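You operate a simulated robot arm through the tools that you are given. There is no shell and no other tool.

You are at the controls of a simulated robot arm. One attempt, no reset.

JOB
Press the black bush from the mat into the tube in two goes.
Fine: first on stop 1, then flush on stop 3; slide out, lever up.

The check looks at the end state, three seconds after you hand in, the way a careful person would. Anything else that was tipped, shoved, dropped, spilled or broken makes it a failure.

ROBOT AND FRAMES
A 6-joint arm with a three-finger gripper, fixed in place. Base frame: the origin is at the foot of the arm, x ahead of it, y to its left, z up. Units: mm, degrees, N and s.
Its first joint turns from -166.0 to 166.0 degrees. Payload 4.89 kg.
The tool frame sits at the grasp point between the pads (the TCP): z along the fingers, y along the line on which they close. The tips reach 30 mm beyond it. Largest opening 164 mm; the body of the gripper starts 125 mm behind the TCP.
Orientation is that of the tool frame in the base frame, as [roll, pitch, yaw] about the fixed x, y, z axes, in that order (R = Rz(yaw) Ry(pitch) Rx(roll)). With the fingers straight down and closing along the base's y, the tool's x points along the base's -x, its y along +y and its z along -z.

CONTROLS
- The arm moves only by the tool jog_arm. Its argument "motion" is a list of rows, each a list of 6 numbers: the shift along the tool's x, y, z in m, then the turn, a rotation vector about the tool's x, y, z in degrees. In form: [[dx, dy, dz, rx, ry, rz], ...]. A call has 1 to 20 rows; each row is the pose to reach, as a shift and turn from the pose commanded when the call began, along the tool's axes at that moment. "hand" is the closure, from 0 (fully open) to 1 (shut), set as the call begins (left out, the last holds). Each row takes 0.2 s and may step no farther than 50 mm and 8.6 degrees from the row before; otherwise, or with a gripper value out of range, the whole call is refused. A pose out of reach is approached as far as the arm can. The call stops where the force on the tool passes 90 N (or 10 N more than at its start, if that is more) or the arm is blocked; 0.2 s more then pass. Each finger travels about 108 mm/s and halts on what it meets, pressing with about 40 N; the grip force reading is that of the motor and also rises with nothing between the fingers. The clock runs only during rows and for 0.2 s after the last one: add rows that repeat a pose to give the fingers time. The reply holds the time, the measured pose of the TCP, the force on the tool along the base axes, the opening and the grip force, in the units named above and with some noise, with the torque about the TCP (base axes, N m) and any sound that the robot's microphone picked up.
- Cameras (640 x 400 px; columns grow to the right, rows downward): "scene" is fixed at [49.8, -650.1, 1671.8]; the picture's right is [0.55, 0.84, 0.00], its down [0.76, -0.50, -0.43] and it looks along [-0.36, 0.23, -0.90] (base axes); focal length 214 px, centre (320, 200). "wrist" rides on the gripper at [76, -2, -152] in the tool frame; the picture's right is [0.02, 1.00, 0.00], its down [-0.88, 0.02, -0.47] and it looks along [-0.47, 0.01, 0.88] (tool axes); focal length 247 px, centre (320, 200). There is no depth. A picture from a camera that has moved, and an enlarged one, comes with that camera's place and axes in the base frame and with its lens.
- capture(camera): a new picture of that camera. No time passes.
- move_column(by): slides the trunk up (or, below 0, down) by that many mm; the arm rides with it, the base frame stays. It gives what a move gives, with no picture.
- close_up(camera, box): a new picture of the part [left, top, right, bottom] of that camera's present view, enlarged. No time passes.
- close_job(): hands the job in; it is judged then, once.

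Nothing tells you positions but the pictures and the camera data. Unless the task says otherwise, let go and move clear before handing in.

The tools are called after "Emit:" as name(argument=value, ...) on one line, values as JSON. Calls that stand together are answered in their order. jog_arm: Moves the arm, as the interface text tells. Its arguments: {"type":"object","properties":{"motion":{"type":"array"},"hand":{"type":"number"}},"required":["motion"]} The other tools are called the same way: move_column (by) slides the trunk up or down; capture (camera) takes a picture; close_up (camera, box) takes an enlarged picture of a part of a camera's view; close_job () hands the job in.

At the start:

```text
clock: 0.0
tool_pos: [-106.9, -544.4, 1383.7]
orientation: [-179.8, 0.2, -180.0]
ft_force: [-0.2, 0.4, 0.3]
torque: [0.02, 0.02, 0.01]
width: 164.2
finger_force: 0.1
trunk travel left (down, up): [-175.0, 215.0]
```

scene: 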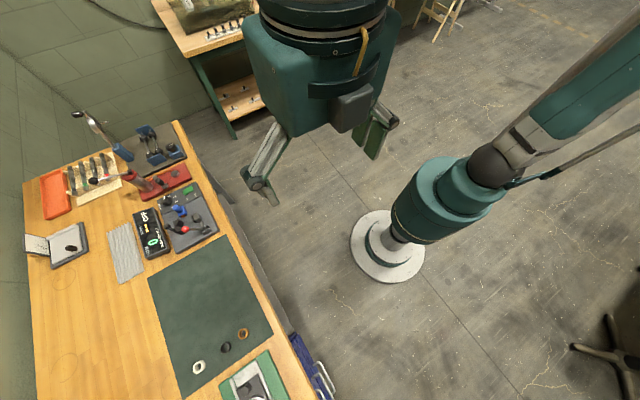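
wrist: 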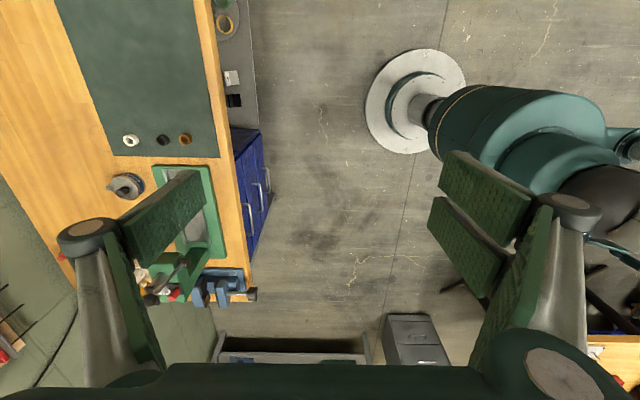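

I see a workbench to the left with a green mat holding three small rings/bushes (white, black, brown), and near it a green fixture that may be the press. I'll take close-ups before moving anything.

Emit:
close_up(camera="scene", box=[140, 300, 320, 400])

Emit:
close_up(camera="wrist", box=[60, 120, 260, 320])

Emit:
close_up(camera="scene", box=[20, 100, 240, 280])

```text
3.56 times, centred on (230, 350) of scene
camera zoom: at [49.8, -650.1, 1671.8], right [0.55, 0.84, 0.0], down [0.76, -0.5, -0.43], along [-0.36, 0.23, -0.9], focal length 763 px, centre (640, -333)
```

zoom: 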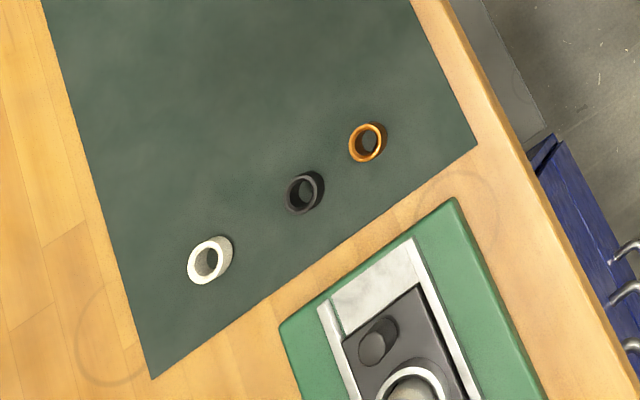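

```text
2.00 times, centred on (160, 220) of wrist
camera zoom: at [-183.4, -546.3, 1537.4], right [-0.02, 1.0, 0.0], down [0.88, 0.02, 0.47], along [0.47, 0.01, -0.88], focal length 494 px, centre (640, 160)
```

zoom: 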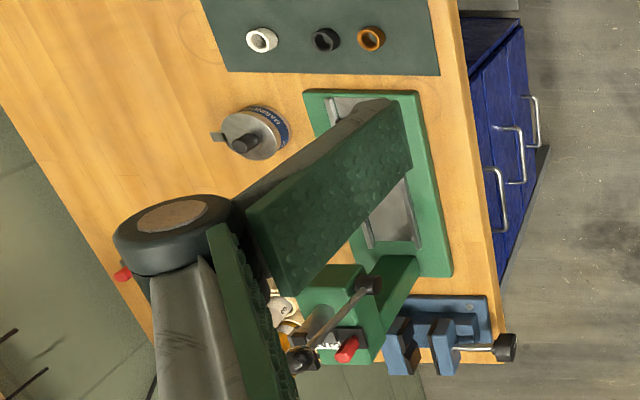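

```text
2.22 times, centred on (130, 190) of scene
camera zoom: at [49.8, -650.1, 1671.8], right [0.55, 0.84, 0.0], down [0.76, -0.5, -0.43], along [-0.36, 0.23, -0.9], focal length 477 px, centre (742, 222)
```

zoom: 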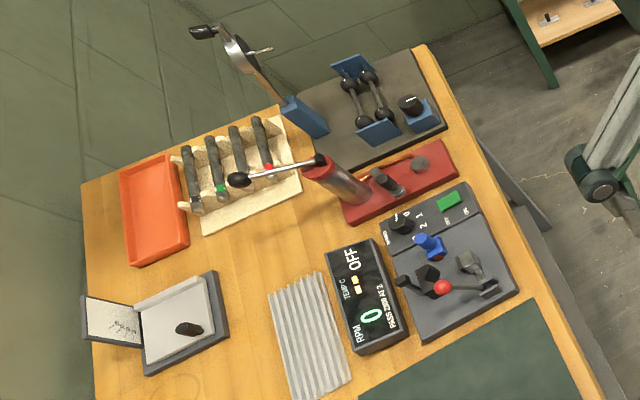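

The black bush looks to be at about (0, -970, 870) on the mat. The green press with its slide is beyond it at x of about 70 to 410. I'll move over the bench, still high, for a better look at the press.

Emit:
jog_arm(motion=[[0, -0.04, 0.008, 0, 0, 0], [0, -0.08, 0.016, 0, 0, 0], [0, -0.12, 0.024, 0, 0, 0], [0, -0.16, 0.032, 0, 0, 0], [0, -0.2, 0.04, 0, 0, 0], [0, -0.24, 0.048, 0, 0, 0], [0, -0.28, 0.056, 0, 0, 0], [0, -0.32, 0.064, 0, 0, 0], [0, -0.32, 0.064, 0, 0, 0]])

Emit:
capture(camera="wrist")

Emit:
capture(camera="scene")

```text
clock: 2.0
tool_pos: [-105.9, -865.7, 1318.8]
orientation: [179.9, 0.0, 180.0]
ft_force: [0.7, -0.7, -0.1]
torque: [0.22, -0.02, 0.04]
width: 163.8
finger_force: 0.0
trunk travel left (down, up): [-175.0, 215.0]
```

```text
taken
camera wrist: at [-183.4, -868.1, 1471.8], right [-0.02, 1.0, 0.0], down [0.88, 0.02, 0.47], along [0.47, 0.01, -0.88], focal length 247 px, centre (320, 200)
```

wrist: 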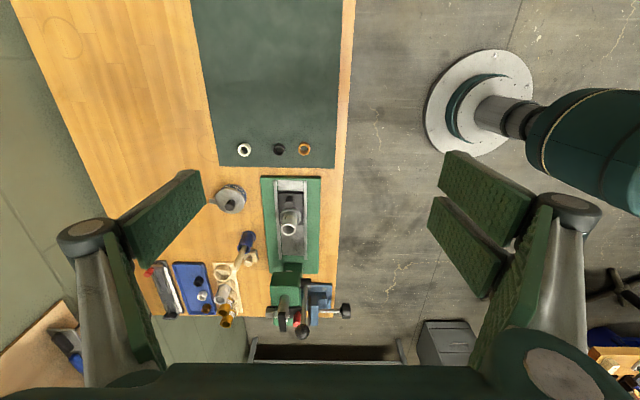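

```text
taken
```

scene: 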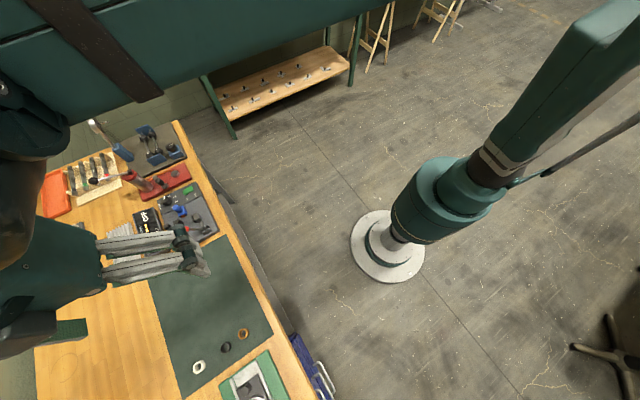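

Emit:
close_up(camera="wrist", box=[200, 160, 360, 350])

Emit:
close_up(camera="wrist", box=[255, 255, 355, 345])

Emit:
close_up(camera="wrist", box=[220, 130, 340, 270])

```text
2.11 times, centred on (280, 255) of wrist
camera zoom: at [-183.4, -868.1, 1471.8], right [-0.02, 1.0, 0.0], down [0.88, 0.02, 0.47], along [0.47, 0.01, -0.88], focal length 520 px, centre (404, 84)
```

zoom: 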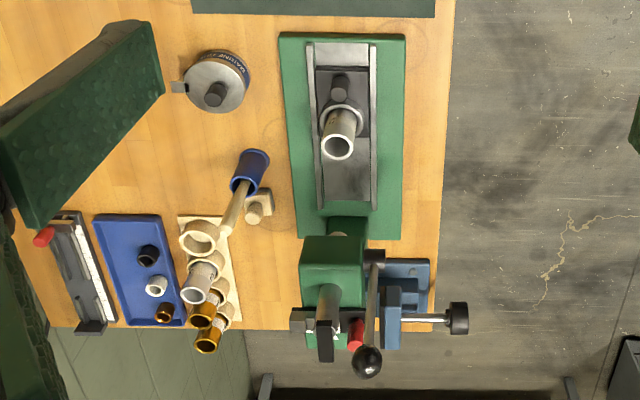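

```text
4.44 times, centred on (305, 300) of wrist
camera zoom: at [-183.4, -868.1, 1471.8], right [-0.02, 1.0, 0.0], down [0.88, 0.02, 0.47], along [0.47, 0.01, -0.88], focal length 1098 px, centre (387, -244)
```

zoom: 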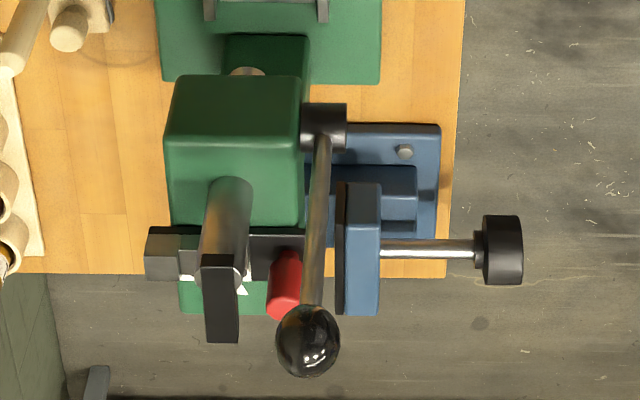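

```text
2.86 times, centred on (280, 200) of wrist
camera zoom: at [-183.4, -868.1, 1471.8], right [-0.02, 1.0, 0.0], down [0.88, 0.02, 0.47], along [0.47, 0.01, -0.88], focal length 706 px, centre (434, 200)
```

zoom: 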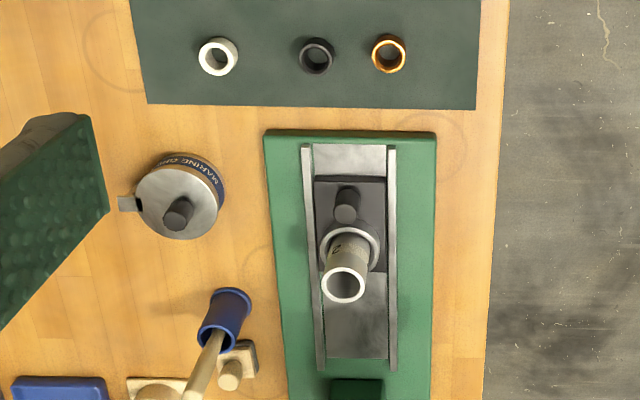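

The press is seen from its front: head, hanging ram, ball-ended lever on the right, and a red selector on a bar. I'll tilt and lower the tool over the empty mat so the wrist camera looks at the press front.

Emit:
jog_arm(motion=[[0, -0.01, 0.03, 0, -7, 0], [0, -0.02, 0.06, 0, -14, 0], [0, -0.03, 0.09, 0, -21, 0], [0, -0.04, 0.12, 0, -28, 0], [0, -0.05, 0.15, 0, -35, 0], [0, -0.06, 0.17, 0, -40, 0], [0, -0.06, 0.17, 0, -40, 0]])

Emit:
capture(camera="wrist")

```text
clock: 3.6
tool_pos: [-107.6, -925.9, 1149.6]
orientation: [180.0, 40.1, -180.0]
ft_force: [0.5, -1.2, -0.8]
torque: [0.07, -0.12, 0.06]
width: 163.7
finger_force: 0.0
trunk travel left (down, up): [-175.0, 215.0]
```

```text
taken
camera wrist: at [-264.5, -926.7, 1217.7], right [-0.02, 1.0, -0.01], down [0.37, 0.02, 0.93], along [0.93, 0.01, -0.37], focal length 247 px, centre (320, 200)
```

wrist: 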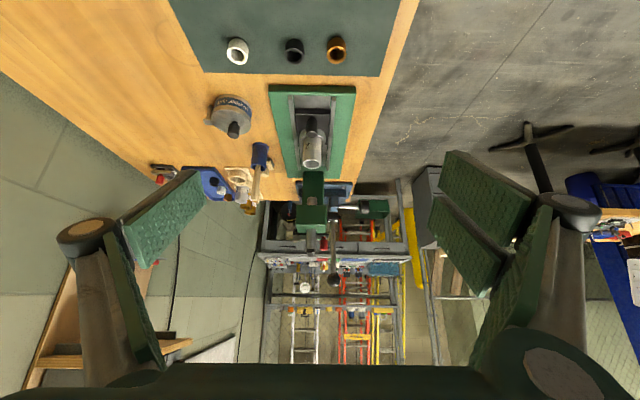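

Emit:
close_up(camera="wrist", box=[260, 160, 400, 300])

Emit:
close_up(camera="wrist", box=[255, 75, 375, 195])

Emit:
close_up(camera="wrist", box=[130, 80, 270, 220])

```text
2.86 times, centred on (330, 230) of wrist
camera zoom: at [-264.5, -926.7, 1217.7], right [-0.02, 1.0, -0.01], down [0.37, 0.02, 0.93], along [0.93, 0.01, -0.37], focal length 706 px, centre (291, 114)
```

zoom: 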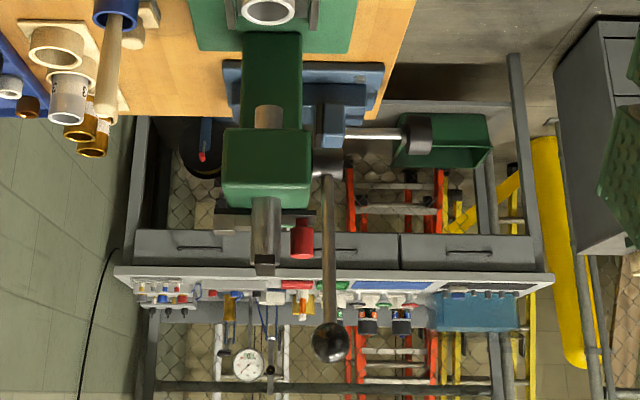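

```text
3.33 times, centred on (315, 135) of wrist
camera zoom: at [-264.5, -926.7, 1217.7], right [-0.02, 1.0, -0.01], down [0.37, 0.02, 0.93], along [0.93, 0.01, -0.37], focal length 823 px, centre (337, 417)
```

zoom: 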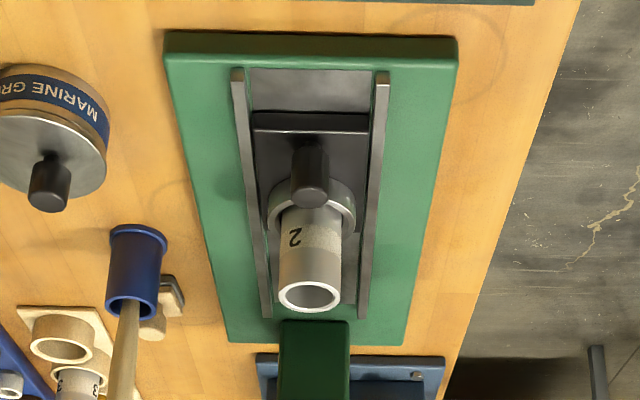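

```text
2.86 times, centred on (200, 150) of wrist
camera zoom: at [-264.5, -926.7, 1217.7], right [-0.02, 1.0, -0.01], down [0.37, 0.02, 0.93], along [0.93, 0.01, -0.37], focal length 706 px, centre (663, 343)
```

zoom: 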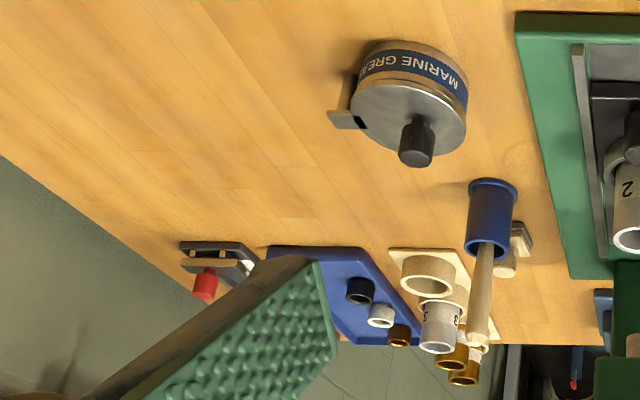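

The tube (marked 2) stands in the slide at about (172, -939), top z of about 966. The ram is at about (285, -940) and the lever ball near (247, -891, 1184). I'll move the camera closer to read the stop mechanism on the head.

Emit:
jog_arm(motion=[[-0.0306, 0, 0.0257, 0, 0, 0], [-0.0613, 0, 0.0514, 0, 0, 0], [-0.0919, 0, 0.0772, 0, 0, 0], [-0.1225, 0, 0.1029, 0, 0, 0], [-0.1532, 0, 0.1286, 0, 0, 0], [-0.1532, 0, 0.1286, 0, 0, 0]])

Emit:
capture(camera="wrist")

Emit:
close_up(camera="wrist", box=[230, 140, 390, 300])

```text
clock: 5.0
tool_pos: [93.2, -925.5, 1149.3]
orientation: [179.9, 40.0, 179.9]
ft_force: [1.8, 0.5, 0.4]
torque: [0.04, 0.04, -0.04]
width: 163.9
finger_force: 0.0
trunk travel left (down, up): [-175.0, 215.0]
```

```text
taken
camera wrist: at [-62.9, -927.0, 1218.3], right [-0.02, 1.0, -0.01], down [0.37, 0.02, 0.93], along [0.93, 0.01, -0.37], focal length 247 px, centre (320, 200)
```

wrist: 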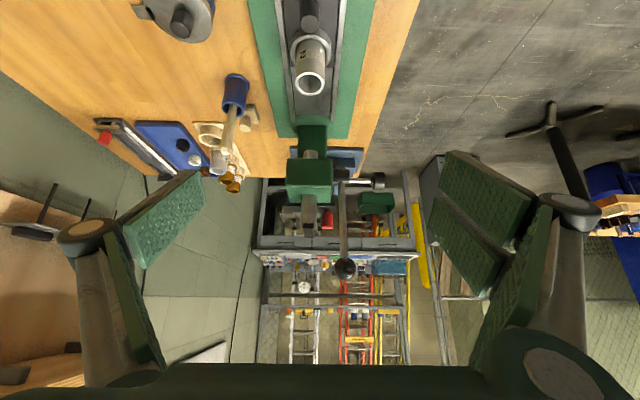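

```text
2.50 times, centred on (310, 220) of wrist
camera zoom: at [-62.9, -927.0, 1218.3], right [-0.02, 1.0, -0.01], down [0.37, 0.02, 0.93], along [0.93, 0.01, -0.37], focal length 617 px, centre (345, 150)
```

zoom: 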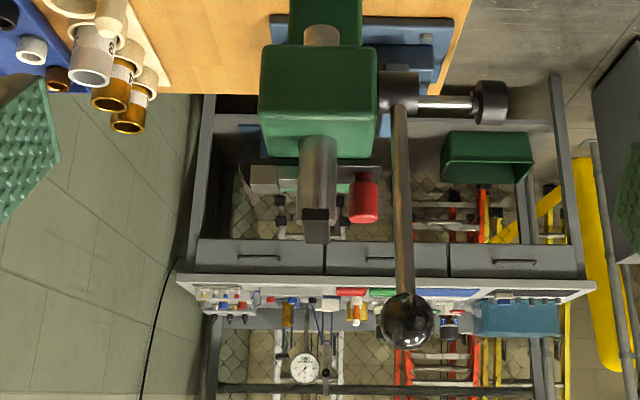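

Emit:
close_up(camera="wrist", box=[280, 185, 360, 255])

Emit:
close_up(camera="wrist", box=[240, 0, 400, 110])

Emit:
close_up(camera="wrist", box=[270, 110, 390, 200])

```text
5.71 times, centred on (320, 220) of wrist
camera zoom: at [-62.9, -927.0, 1218.3], right [-0.02, 1.0, -0.01], down [0.37, 0.02, 0.93], along [0.93, 0.01, -0.37], focal length 1411 px, centre (320, 86)
```

zoom: 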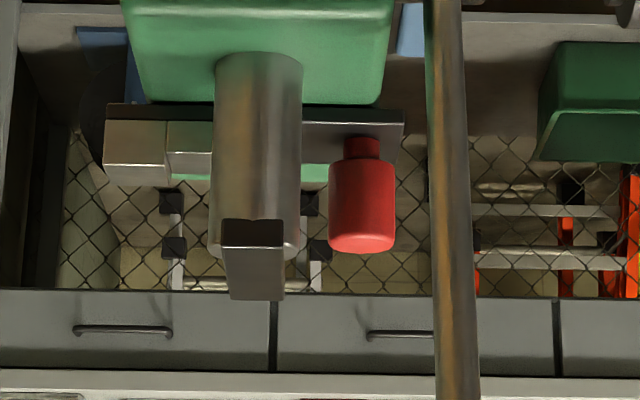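

```text
3.64 times, centred on (320, 55) of wrist
camera zoom: at [-62.9, -927.0, 1218.3], right [-0.02, 1.0, -0.01], down [0.37, 0.02, 0.93], along [0.93, 0.01, -0.37], focal length 898 px, centre (320, 727)
```

zoom: 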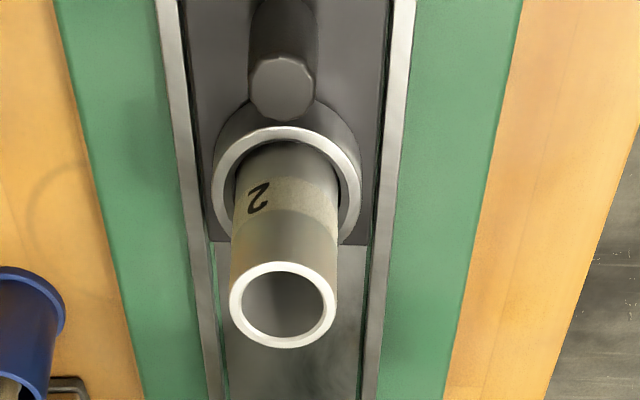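

```text
4.44 times, centred on (330, 155) of wrist
camera zoom: at [-62.9, -927.0, 1218.3], right [-0.02, 1.0, -0.01], down [0.37, 0.02, 0.93], along [0.93, 0.01, -0.37], focal length 1098 px, centre (276, 400)
```

zoom: 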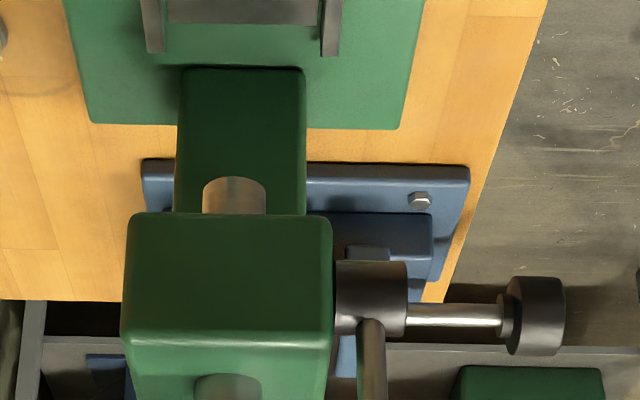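

There is a stepped bar with a red knob behind the ram top, and a dog on the ram that seems to land on it. I'll rise and look down on it from above.

Emit:
jog_arm(motion=[[-0.0287, 0, -0.0194, 0, 6.7, 0], [-0.0574, 0, -0.0388, 0, 13.3, 0], [-0.0862, 0, -0.0583, 0, 20, 0], [-0.1149, 0, -0.0777, 0, 26.7, 0], [-0.1436, 0, -0.0971, 0, 33.3, 0], [-0.1723, -0.005, -0.1165, 0, 40, 0], [-0.1723, -0.005, -0.1165, 0, 40, 0]])

Emit:
capture(camera="wrist")

Emit:
close_up(camera="wrist", box=[260, 150, 380, 270])

```text
clock: 6.6
tool_pos: [150.4, -931.0, 1349.5]
orientation: [180.0, -0.1, 180.0]
ft_force: [0.0, 1.3, -0.5]
torque: [-0.03, 0.12, -0.01]
width: 164.0
finger_force: 0.1
trunk travel left (down, up): [-175.0, 215.0]
```

```text
taken
camera wrist: at [74.7, -931.5, 1503.4], right [-0.02, 1.0, 0.0], down [0.88, 0.02, 0.47], along [0.47, 0.01, -0.88], focal length 247 px, centre (320, 200)
```

wrist: 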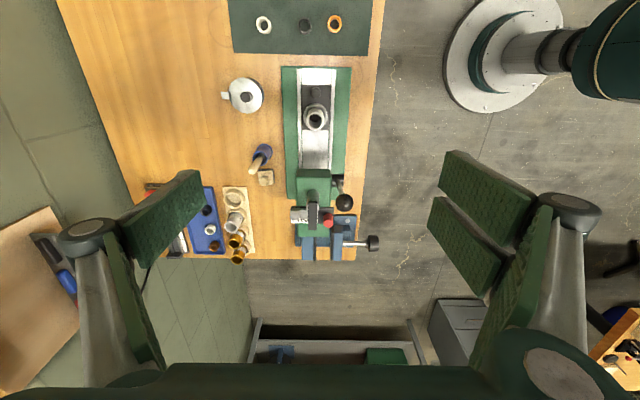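

```text
3.33 times, centred on (320, 210) of wrist
camera zoom: at [74.7, -931.5, 1503.4], right [-0.02, 1.0, 0.0], down [0.88, 0.02, 0.47], along [0.47, 0.01, -0.88], focal length 823 px, centre (320, 167)
```

zoom: 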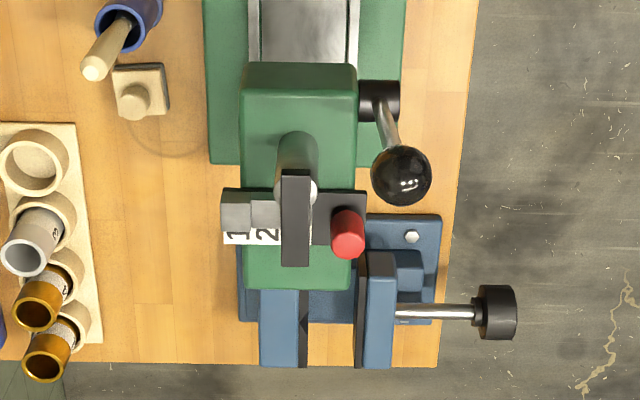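

Emit:
close_up(camera="wrist", box=[285, 190, 345, 240])

Emit:
close_up(camera="wrist", box=[180, 60, 360, 200])

Emit:
close_up(camera="wrist", box=[240, 0, 360, 80])

```text
8.00 times, centred on (315, 215) of wrist
camera zoom: at [74.7, -931.5, 1503.4], right [-0.02, 1.0, 0.0], down [0.88, 0.02, 0.47], along [0.47, 0.01, -0.88], focal length 1976 px, centre (360, 80)
```

zoom: 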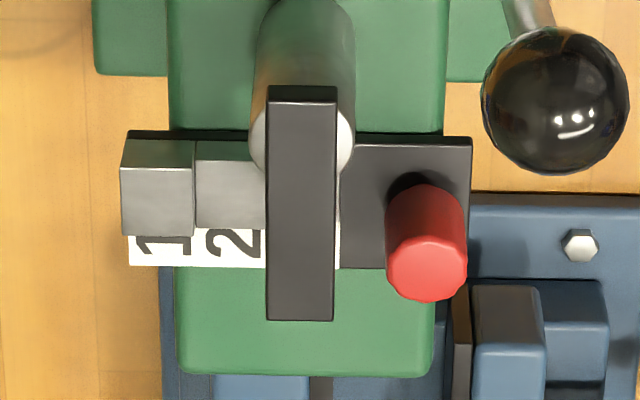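

```text
2.86 times, centred on (270, 130) of wrist
camera zoom: at [74.7, -931.5, 1503.4], right [-0.02, 1.0, 0.0], down [0.88, 0.02, 0.47], along [0.47, 0.01, -0.88], focal length 706 px, centre (463, 400)
```

zoom: 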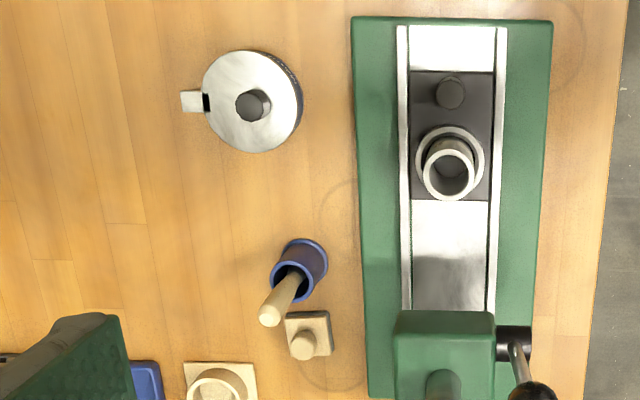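

```text
5.00 times, centred on (300, 40) of wrist
camera zoom: at [74.7, -931.5, 1503.4], right [-0.02, 1.0, 0.0], down [0.88, 0.02, 0.47], along [0.47, 0.01, -0.88], focal length 1235 px, centre (420, 1000)
```

zoom: 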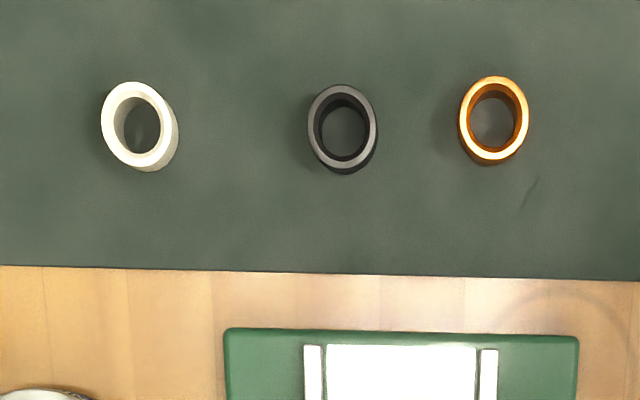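

Dog sits over step 3; steps 1, 2 and 3 run along y, with step 1 on the −y side, so the bar must move about +33 mm in y for stop 1. The red knob top is at about (336, -910, 1109). Next I go over the black bush for an accurate look.

Emit:
jog_arm(motion=[[0.022, -0.0051, 0.0429, 0, 0, 0], [0.0437, -0.0103, 0.0857, 0, 0, 0], [0.0656, -0.0154, 0.1286, 0, 0, 0], [0.0874, -0.0206, 0.1714, 0, 0, 0], [0.1093, -0.0257, 0.2143, 0, 0, 0], [0.1311, -0.0309, 0.2571, 0, 0, 0], [0.153, -0.036, 0.3, 0, 0, 0], [0.153, -0.036, 0.3, 0, 0, 0]], hand=0.6)

Emit:
capture(camera="wrist")

Emit:
close_up(camera="wrist", box=[240, 140, 400, 240])

```text
clock: 8.4
tool_pos: [-4.0, -966.9, 1048.2]
orientation: [-180.0, -0.1, -179.9]
ft_force: [0.3, 0.1, -1.5]
torque: [0.05, -0.08, -0.01]
width: 65.6
finger_force: 0.1
trunk travel left (down, up): [-175.0, 215.0]
```

```text
taken
camera wrist: at [-80.1, -968.5, 1202.4], right [-0.02, 1.0, 0.0], down [0.88, 0.02, 0.47], along [0.47, 0.01, -0.88], focal length 247 px, centre (320, 200)
```

wrist: 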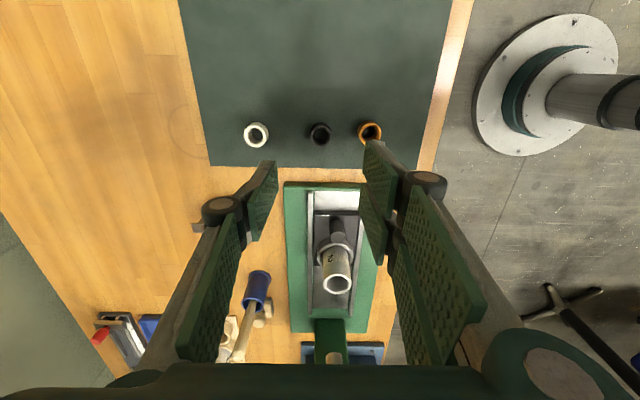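

```text
4.00 times, centred on (320, 190) of wrist
camera zoom: at [-80.1, -968.5, 1202.4], right [-0.02, 1.0, 0.0], down [0.88, 0.02, 0.47], along [0.47, 0.01, -0.88], focal length 988 px, centre (320, 240)
```

zoom: 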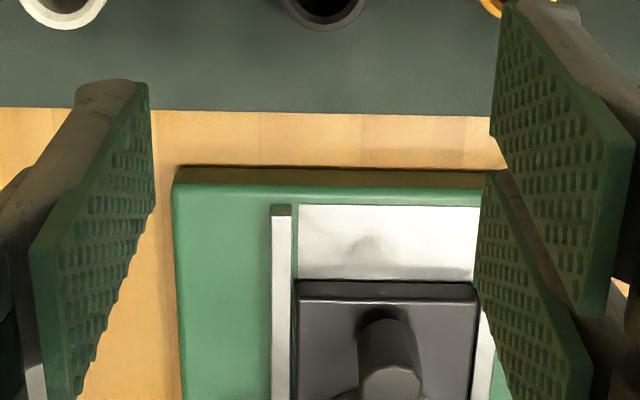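

Emit:
close_up(camera="wrist", box=[290, 105, 350, 155])

Emit:
close_up(camera="wrist", box=[300, 205, 370, 305])

```text
8.00 times, centred on (320, 130) of wrist
camera zoom: at [-80.1, -968.5, 1202.4], right [-0.02, 1.0, 0.0], down [0.88, 0.02, 0.47], along [0.47, 0.01, -0.88], focal length 1976 px, centre (320, 760)
```

zoom: 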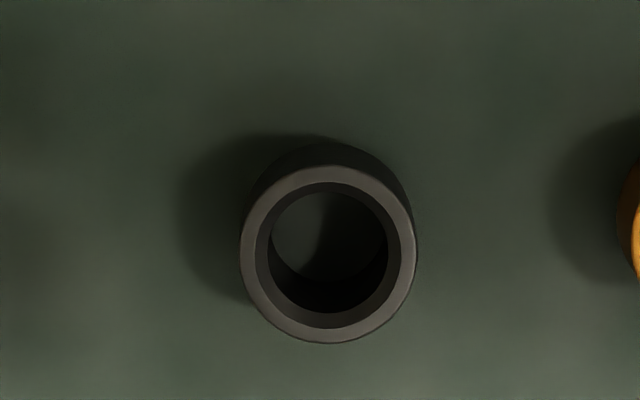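

```text
4.00 times, centred on (335, 255) of wrist
camera zoom: at [-80.1, -968.5, 1202.4], right [-0.02, 1.0, 0.0], down [0.88, 0.02, 0.47], along [0.47, 0.01, -0.88], focal length 988 px, centre (260, -20)
```

zoom: 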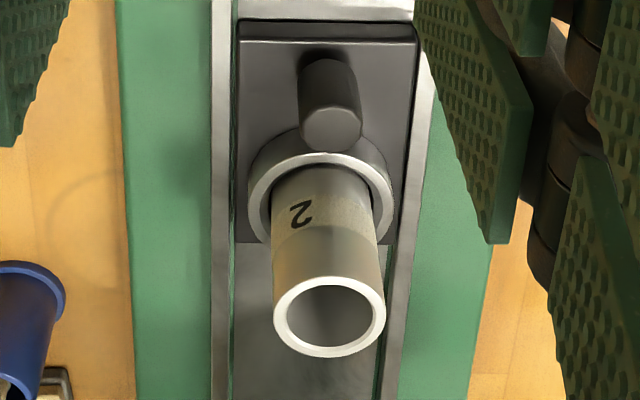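

Black bush: centre about (-3, -966), OD 28, height about 20, mat at about z 868. Tube top is at about (173, -940, 965). I'll lower over the bush with a narrower opening and check alignment.

Emit:
jog_arm(motion=[[-0.001, 0.001, 0.03, 0, 0, 0], [-0.001, 0.001, 0.06, 0, 0, 0], [-0.001, 0.001, 0.088, 0, 0, 0], [-0.001, 0.001, 0.088, 0, 0, 0]], hand=0.7)

Emit:
capture(camera="wrist")

Emit:
close_up(camera="wrist", box=[260, 120, 380, 220])

```text
clock: 9.4
tool_pos: [-0.4, -965.9, 960.8]
orientation: [179.9, 0.0, 180.0]
ft_force: [0.6, -0.3, 0.0]
torque: [0.08, 0.02, 0.01]
width: 49.0
finger_force: 0.0
trunk travel left (down, up): [-175.0, 215.0]
```

```text
taken
camera wrist: at [-77.9, -967.4, 1114.8], right [-0.02, 1.0, 0.0], down [0.88, 0.02, 0.47], along [0.47, 0.01, -0.88], focal length 247 px, centre (320, 200)
```

wrist: 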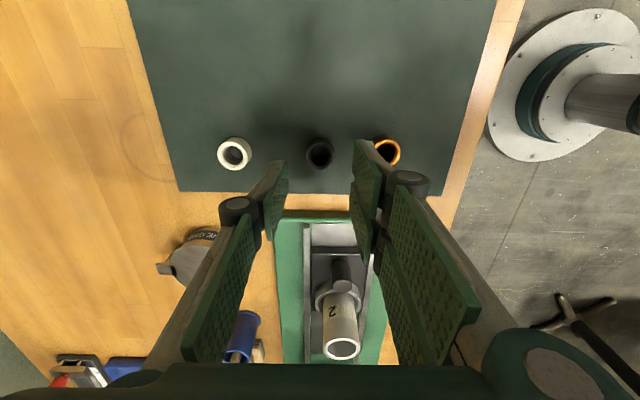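

```text
4.00 times, centred on (320, 170) of wrist
camera zoom: at [-77.9, -967.4, 1114.8], right [-0.02, 1.0, 0.0], down [0.88, 0.02, 0.47], along [0.47, 0.01, -0.88], focal length 988 px, centre (320, 320)
```

zoom: 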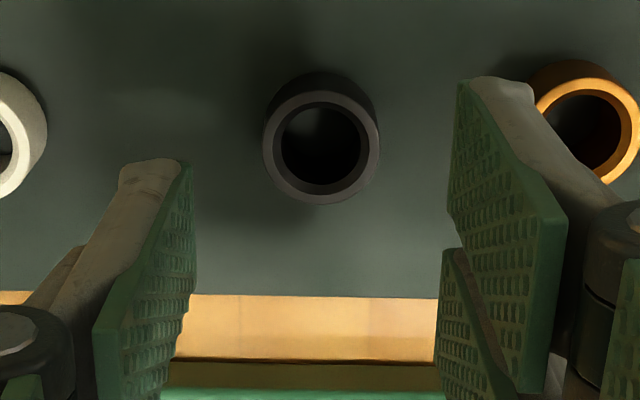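

The bush sits centred between the pads in y, about 3.5 mm toward −x of the TCP. I'll correct that and lower to z 910.

Emit:
jog_arm(motion=[[0.0035, 0, 0.02, 0, 0, 0], [0.0035, 0, 0.04, 0, 0, 0], [0.0035, 0, 0.05, 0, 0, 0], [0.0035, 0, 0.05, 0, 0, 0]])

Emit:
close_up(camera="wrist", box=[260, 120, 380, 220])

```text
clock: 10.4
tool_pos: [-4.4, -965.5, 912.3]
orientation: [-180.0, 0.0, -180.0]
ft_force: [-0.3, 0.5, -0.3]
torque: [0.02, -0.02, 0.0]
width: 48.9
finger_force: 0.1
trunk travel left (down, up): [-175.0, 215.0]
```

```text
4.00 times, centred on (320, 170) of wrist
camera zoom: at [-81.8, -966.6, 1064.4], right [-0.02, 1.0, 0.0], down [0.88, 0.02, 0.47], along [0.47, 0.01, -0.88], focal length 988 px, centre (320, 320)
```

zoom: 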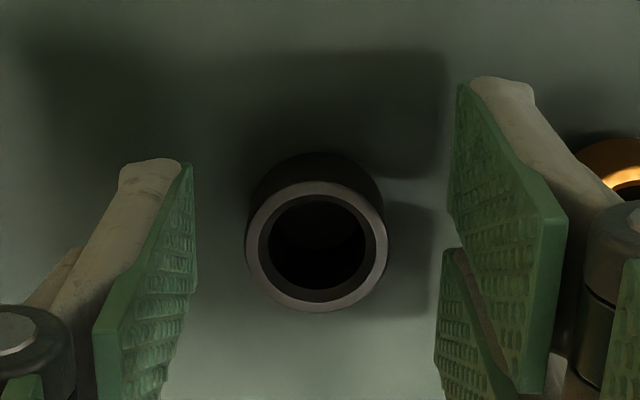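

Emit:
close_up(camera="scene", box=[150, 290, 330, 400])

```text
3.56 times, centred on (240, 345) of scene
camera zoom: at [49.8, -650.1, 1671.8], right [0.55, 0.84, 0.0], down [0.76, -0.5, -0.43], along [-0.36, 0.23, -0.9], focal length 763 px, centre (604, -316)
```

zoom: 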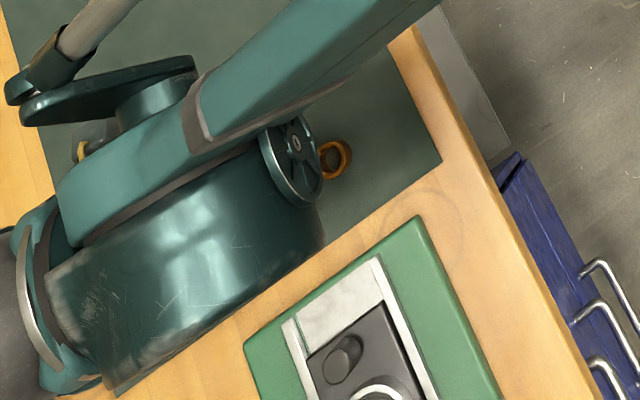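

I'll lower another 6 mm and check force and view.

Emit:
jog_arm(motion=[[-0.001, 0, 0.003, 0, 0, 0], [-0.002, 0, 0.006, 0, 0, 0], [-0.002, 0, 0.006, 0, 0, 0]])

Emit:
capture(camera="wrist")

Emit:
close_up(camera="wrist", box=[260, 120, 380, 220])

```text
clock: 11.2
tool_pos: [-3.9, -964.7, 905.7]
orientation: [-180.0, 0.0, -180.0]
ft_force: [0.6, -0.3, 1.1]
torque: [-0.03, 0.01, -0.02]
width: 49.2
finger_force: 0.1
trunk travel left (down, up): [-175.0, 215.0]
```

```text
taken
camera wrist: at [-80.1, -966.2, 1059.0], right [-0.02, 1.0, 0.0], down [0.88, 0.02, 0.47], along [0.47, 0.01, -0.88], focal length 247 px, centre (320, 200)
```

wrist: 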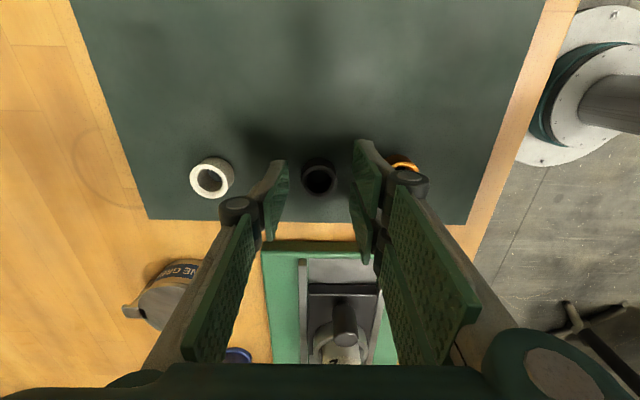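

```text
4.00 times, centred on (320, 170) of wrist
camera zoom: at [-80.1, -966.2, 1059.0], right [-0.02, 1.0, 0.0], down [0.88, 0.02, 0.47], along [0.47, 0.01, -0.88], focal length 988 px, centre (320, 320)
```

zoom: 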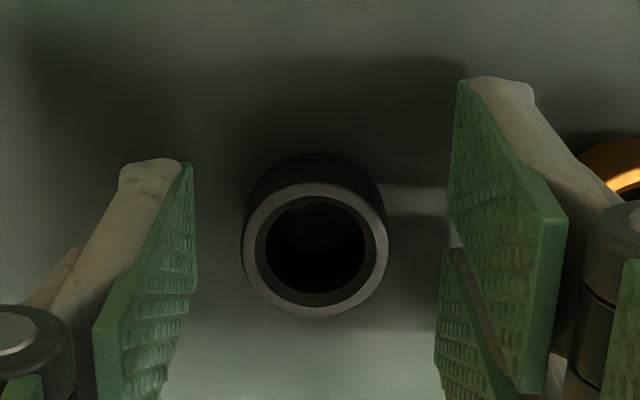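

Tips are about 10 mm below the bush top with no contact force. I'll close on the bush to grip and centre it in y.

Emit:
jog_arm(motion=[[0, 0, 0, 0, 0, 0], [0, 0, 0, 0, 0, 0], [0, 0, 0, 0, 0, 0]], hand=1)

Emit:
close_up(camera="wrist", box=[260, 120, 380, 220])

```text
clock: 12.0
tool_pos: [-3.2, -964.7, 905.6]
orientation: [-180.0, 0.0, 180.0]
ft_force: [0.2, 0.2, -0.9]
torque: [0.04, -0.01, 0.02]
width: 26.5
finger_force: 39.9
trunk travel left (down, up): [-175.0, 215.0]
```

```text
4.00 times, centred on (320, 170) of wrist
camera zoom: at [-80.1, -966.2, 1059.1], right [-0.02, 1.0, 0.0], down [0.88, 0.02, 0.47], along [0.47, 0.01, -0.88], focal length 988 px, centre (320, 320)
```

zoom: 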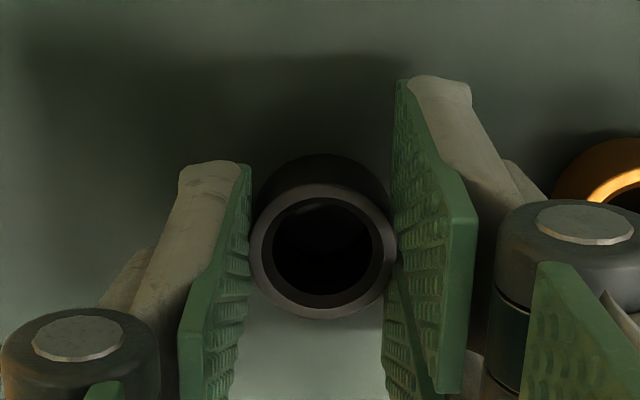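

Gripped (OD about 26.5). I'll release, lift a little, turn 90°, and squeeze again so the bush is centred on the TCP in both directions.

Emit:
jog_arm(motion=[[0, 0, 0, 0, 0, 0], [0, 0, 0, 0, 0, 0], [0, 0, -0.03, 0, 0, 0], [0, 0, -0.03, 0, 0, 8], [0, 0, -0.03, 0, 0, 16], [0, 0, -0.03, 0, 0, 24], [0, 0, -0.03, 0, 0, 32], [0, 0, -0.03, 0, 0, 40], [0, 0, -0.03, 0, 0, 48], [0, 0, -0.03, 0, 0, 56], [0, 0, -0.03, 0, 0, 64], [0, 0, -0.03, 0, 0, 72], [0, 0, -0.03, 0, 0, 80], [0, 0, -0.03, 0, 0, 86], [0, 0, -0.03, 0, 0, 90], [0, 0, -0.03, 0, 0, 90]], hand=0.73)

Emit:
capture(camera="wrist")

Emit:
close_up(camera="wrist", box=[260, 120, 380, 220])

```text
clock: 15.4
tool_pos: [-4.0, -965.3, 936.8]
orientation: [-180.0, 0.0, 89.8]
ft_force: [0.2, 0.2, 0.1]
torque: [0.01, -0.02, 0.02]
width: 44.2
finger_force: 0.0
trunk travel left (down, up): [-175.0, 215.0]
```

```text
taken
camera wrist: at [-5.2, -888.3, 1089.2], right [1.0, 0.02, 0.0], down [0.02, -0.88, 0.47], along [0.01, -0.47, -0.88], focal length 247 px, centre (320, 200)
```

wrist: 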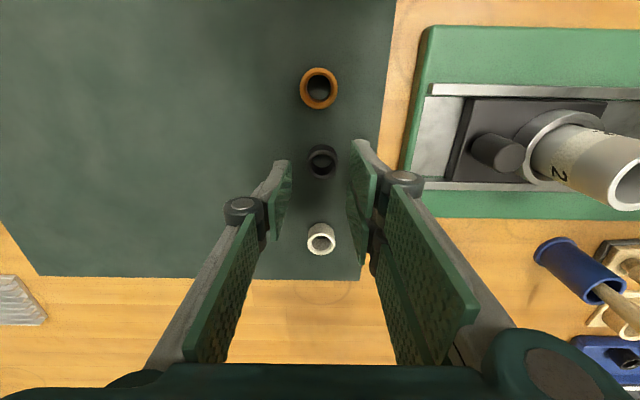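

```text
4.00 times, centred on (320, 170) of wrist
camera zoom: at [-5.2, -888.3, 1089.2], right [1.0, 0.02, 0.0], down [0.02, -0.88, 0.47], along [0.01, -0.47, -0.88], focal length 988 px, centre (320, 320)
```

zoom: 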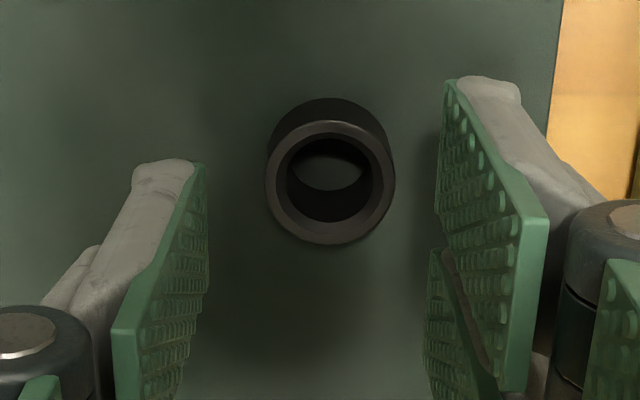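

Emit:
jog_arm(motion=[[0, 0, 0.015, 0, 0, 0], [0, 0, 0.03, 0, 0, 0], [0, 0, 0.03, 0, 0, 0]])

Emit:
jog_arm(motion=[[0, 0, 0, 0, 0, 0], [0, 0, 0, 0, 0, 0], [0, 0, 0, 0, 0, 0]], hand=1)

Emit:
close_up(camera="wrist", box=[260, 120, 380, 220])

```text
clock: 16.2
tool_pos: [-2.8, -965.5, 905.8]
orientation: [-180.0, -0.1, 90.0]
ft_force: [-0.3, 0.4, 0.0]
torque: [0.01, 0.02, -0.02]
width: 44.2
finger_force: 0.1
trunk travel left (down, up): [-175.0, 215.0]
```

```text
clock: 17.0
tool_pos: [-3.4, -965.5, 906.6]
orientation: [-179.9, -0.1, 90.1]
ft_force: [0.0, 0.6, 0.2]
torque: [-0.02, -0.02, -0.02]
width: 26.1
finger_force: 39.9
trunk travel left (down, up): [-175.0, 215.0]
```

```text
4.00 times, centred on (320, 170) of wrist
camera zoom: at [-5.2, -888.5, 1059.0], right [1.0, 0.02, 0.0], down [0.02, -0.88, 0.47], along [0.01, -0.47, -0.88], focal length 988 px, centre (320, 320)
```

zoom: 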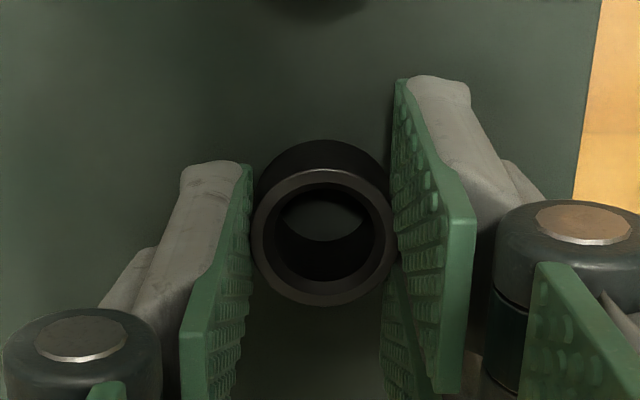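

The bush is now centred on the TCP, but the tips seem to overlap only about 6 mm of it. I'll regrip 5 mm lower for a firmer hold.

Emit:
jog_arm(motion=[[0, 0, 0, 0, 0, 0], [0, 0, 0, 0, 0, 0], [0, 0, 0.005, 0, 0, 0], [0, 0, 0.005, 0, 0, 0]], hand=0.76)

Emit:
jog_arm(motion=[[0, 0, 0, 0, 0, 0], [0, 0, 0, 0, 0, 0], [0, 0, 0, 0, 0, 0]], hand=1)

Emit:
close_up(camera="wrist", box=[260, 120, 380, 220])

```text
clock: 18.0
tool_pos: [-4.5, -966.1, 900.9]
orientation: [-180.0, 0.0, 90.0]
ft_force: [-0.7, -0.2, -0.5]
torque: [-0.03, 0.01, -0.02]
width: 39.2
finger_force: 0.0
trunk travel left (down, up): [-175.0, 215.0]
```

```text
clock: 18.8
tool_pos: [-3.4, -964.7, 901.3]
orientation: [-180.0, -0.1, 90.0]
ft_force: [0.4, 0.4, -0.4]
torque: [-0.02, 0.0, 0.0]
width: 26.2
finger_force: 39.4
trunk travel left (down, up): [-175.0, 215.0]
```

```text
4.00 times, centred on (320, 170) of wrist
camera zoom: at [-4.9, -888.4, 1054.1], right [1.0, 0.02, 0.0], down [0.02, -0.88, 0.47], along [0.01, -0.47, -0.88], focal length 988 px, centre (320, 320)
```

zoom: 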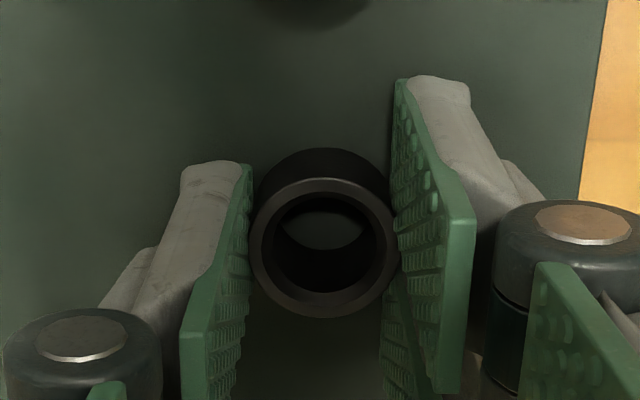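

Good grip with about 11 mm overlap. Lifting the bush straight up.

Emit:
jog_arm(motion=[[0, 0, -0.01, 0, 0, 0], [0, 0, -0.03, 0, 0, 0], [0, 0, -0.06, 0, 0, 0], [0, 0, -0.1, 0, 0, 0], [0, 0, -0.14, 0, 0, 0], [0, 0, -0.14, 0, 0, 0]])

Emit:
capture(camera="wrist")

```text
clock: 20.2
tool_pos: [-3.6, -964.5, 1042.2]
orientation: [179.9, 0.0, 90.0]
ft_force: [0.4, 0.7, 0.0]
torque: [-0.09, 0.03, 0.0]
width: 26.3
finger_force: 39.8
trunk travel left (down, up): [-175.0, 215.0]
```

```text
taken
camera wrist: at [-5.2, -887.7, 1194.0], right [1.0, 0.02, 0.0], down [0.02, -0.88, 0.47], along [0.01, -0.47, -0.88], focal length 247 px, centre (320, 200)
```

wrist: 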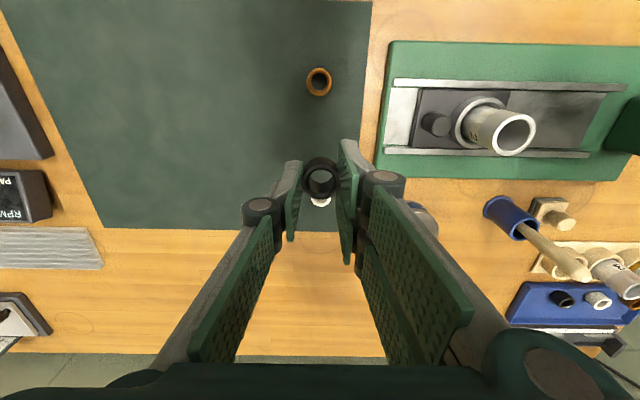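

Bush lifted. I'll move across to above the tube at about (173.5, -939), staying high.

Emit:
jog_arm(motion=[[0.0051, 0.0354, 0, 0, 0, 0], [0.0102, 0.0708, 0, 0, 0, 0], [0.0153, 0.1062, 0, 0, 0, 0], [0.0204, 0.1416, 0, 0, 0, 0], [0.0255, 0.177, 0, 0, 0, 0], [0.0255, 0.177, 0, 0, 0, 0]])

Emit:
capture(camera="wrist")

Emit:
close_up(camera="wrist", box=[260, 120, 380, 220])

```text
clock: 21.6
tool_pos: [173.4, -940.5, 1042.7]
orientation: [-179.9, 0.0, 90.1]
ft_force: [0.6, -0.6, -0.6]
torque: [0.01, 0.06, -0.01]
width: 25.9
finger_force: 40.0
trunk travel left (down, up): [-175.0, 215.0]
```

```text
taken
camera wrist: at [171.7, -863.3, 1194.5], right [1.0, 0.02, 0.0], down [0.02, -0.88, 0.47], along [0.01, -0.47, -0.88], focal length 247 px, centre (320, 200)
```

wrist: 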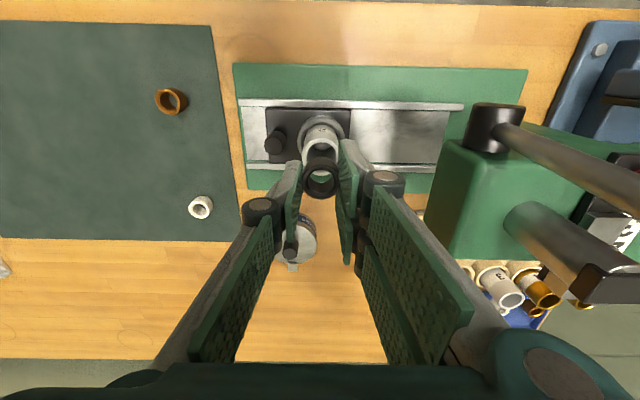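

```text
4.00 times, centred on (320, 170) of wrist
camera zoom: at [171.7, -863.3, 1194.5], right [1.0, 0.02, 0.0], down [0.02, -0.88, 0.47], along [0.01, -0.47, -0.88], focal length 988 px, centre (320, 320)
```

zoom: 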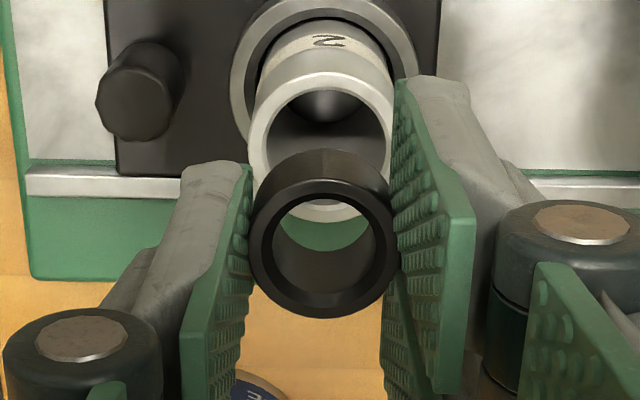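

Emit:
close_up(camera="wrist", box=[295, 120, 345, 180])

```text
6.67 times, centred on (320, 150) of wrist
camera zoom: at [171.7, -863.3, 1194.5], right [1.0, 0.02, 0.0], down [0.02, -0.88, 0.47], along [0.01, -0.47, -0.88], focal length 1646 px, centre (320, 533)
```

zoom: 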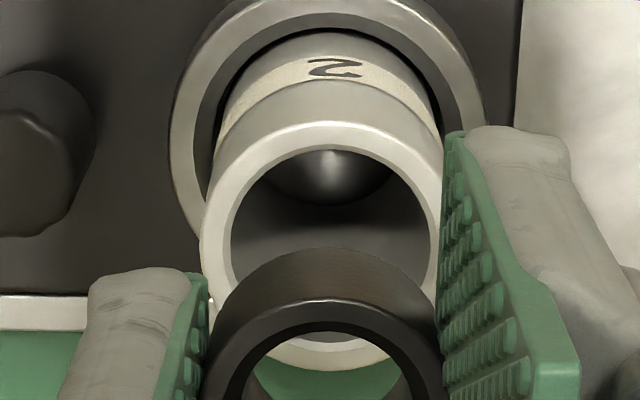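

The tube bore (ID about 28.5) is within about 1 mm of the bush axis. I'll nudge and lower to about 8 mm above the rim to recheck.

Emit:
jog_arm(motion=[[0, 0.0006, 0.015, 0, 0, 0], [0, 0.0006, 0.03, 0, 0, 0], [0, 0.0006, 0.03, 0, 0, 0], [0, 0.0006, 0.03, 0, 0, 0]])

Emit:
close_up(camera="wrist", box=[290, 130, 350, 190])

Emit:
close_up(camera="scene", box=[200, 310, 360, 400])

```text
clock: 22.6
tool_pos: [173.5, -939.0, 1011.1]
orientation: [180.0, -0.1, 90.0]
ft_force: [-0.7, 0.9, -1.3]
torque: [0.01, -0.04, 0.0]
width: 26.1
finger_force: 39.8
trunk travel left (down, up): [-175.0, 215.0]
```

```text
6.67 times, centred on (320, 160) of wrist
camera zoom: at [172.0, -863.2, 1164.2], right [1.0, 0.02, 0.0], down [0.02, -0.88, 0.47], along [0.01, -0.47, -0.88], focal length 1646 px, centre (320, 467)
```

zoom: 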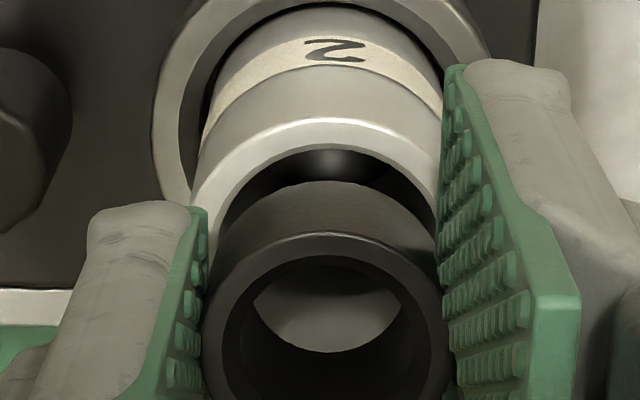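

```text
4.00 times, centred on (280, 355) of scene
camera zoom: at [49.8, -650.1, 1671.8], right [0.55, 0.84, 0.0], down [0.76, -0.5, -0.43], along [-0.36, 0.23, -0.9], focal length 858 px, centre (480, -420)
```

zoom: 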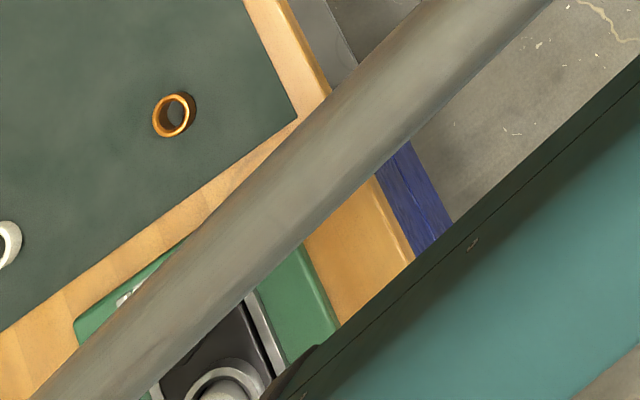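

Emit:
close_up(camera="wrist", box=[300, 144, 340, 172])

```text
14.29 times, centred on (320, 158) of wrist
camera zoom: at [172.0, -863.2, 1164.2], right [1.0, 0.02, 0.0], down [0.02, -0.88, 0.47], along [0.01, -0.47, -0.88], focal length 3528 px, centre (320, 800)
```

zoom: 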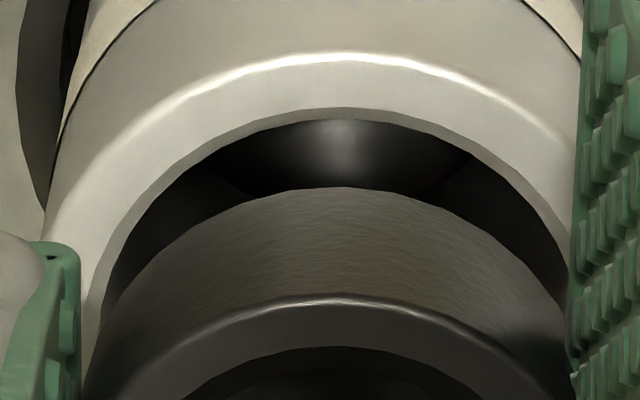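

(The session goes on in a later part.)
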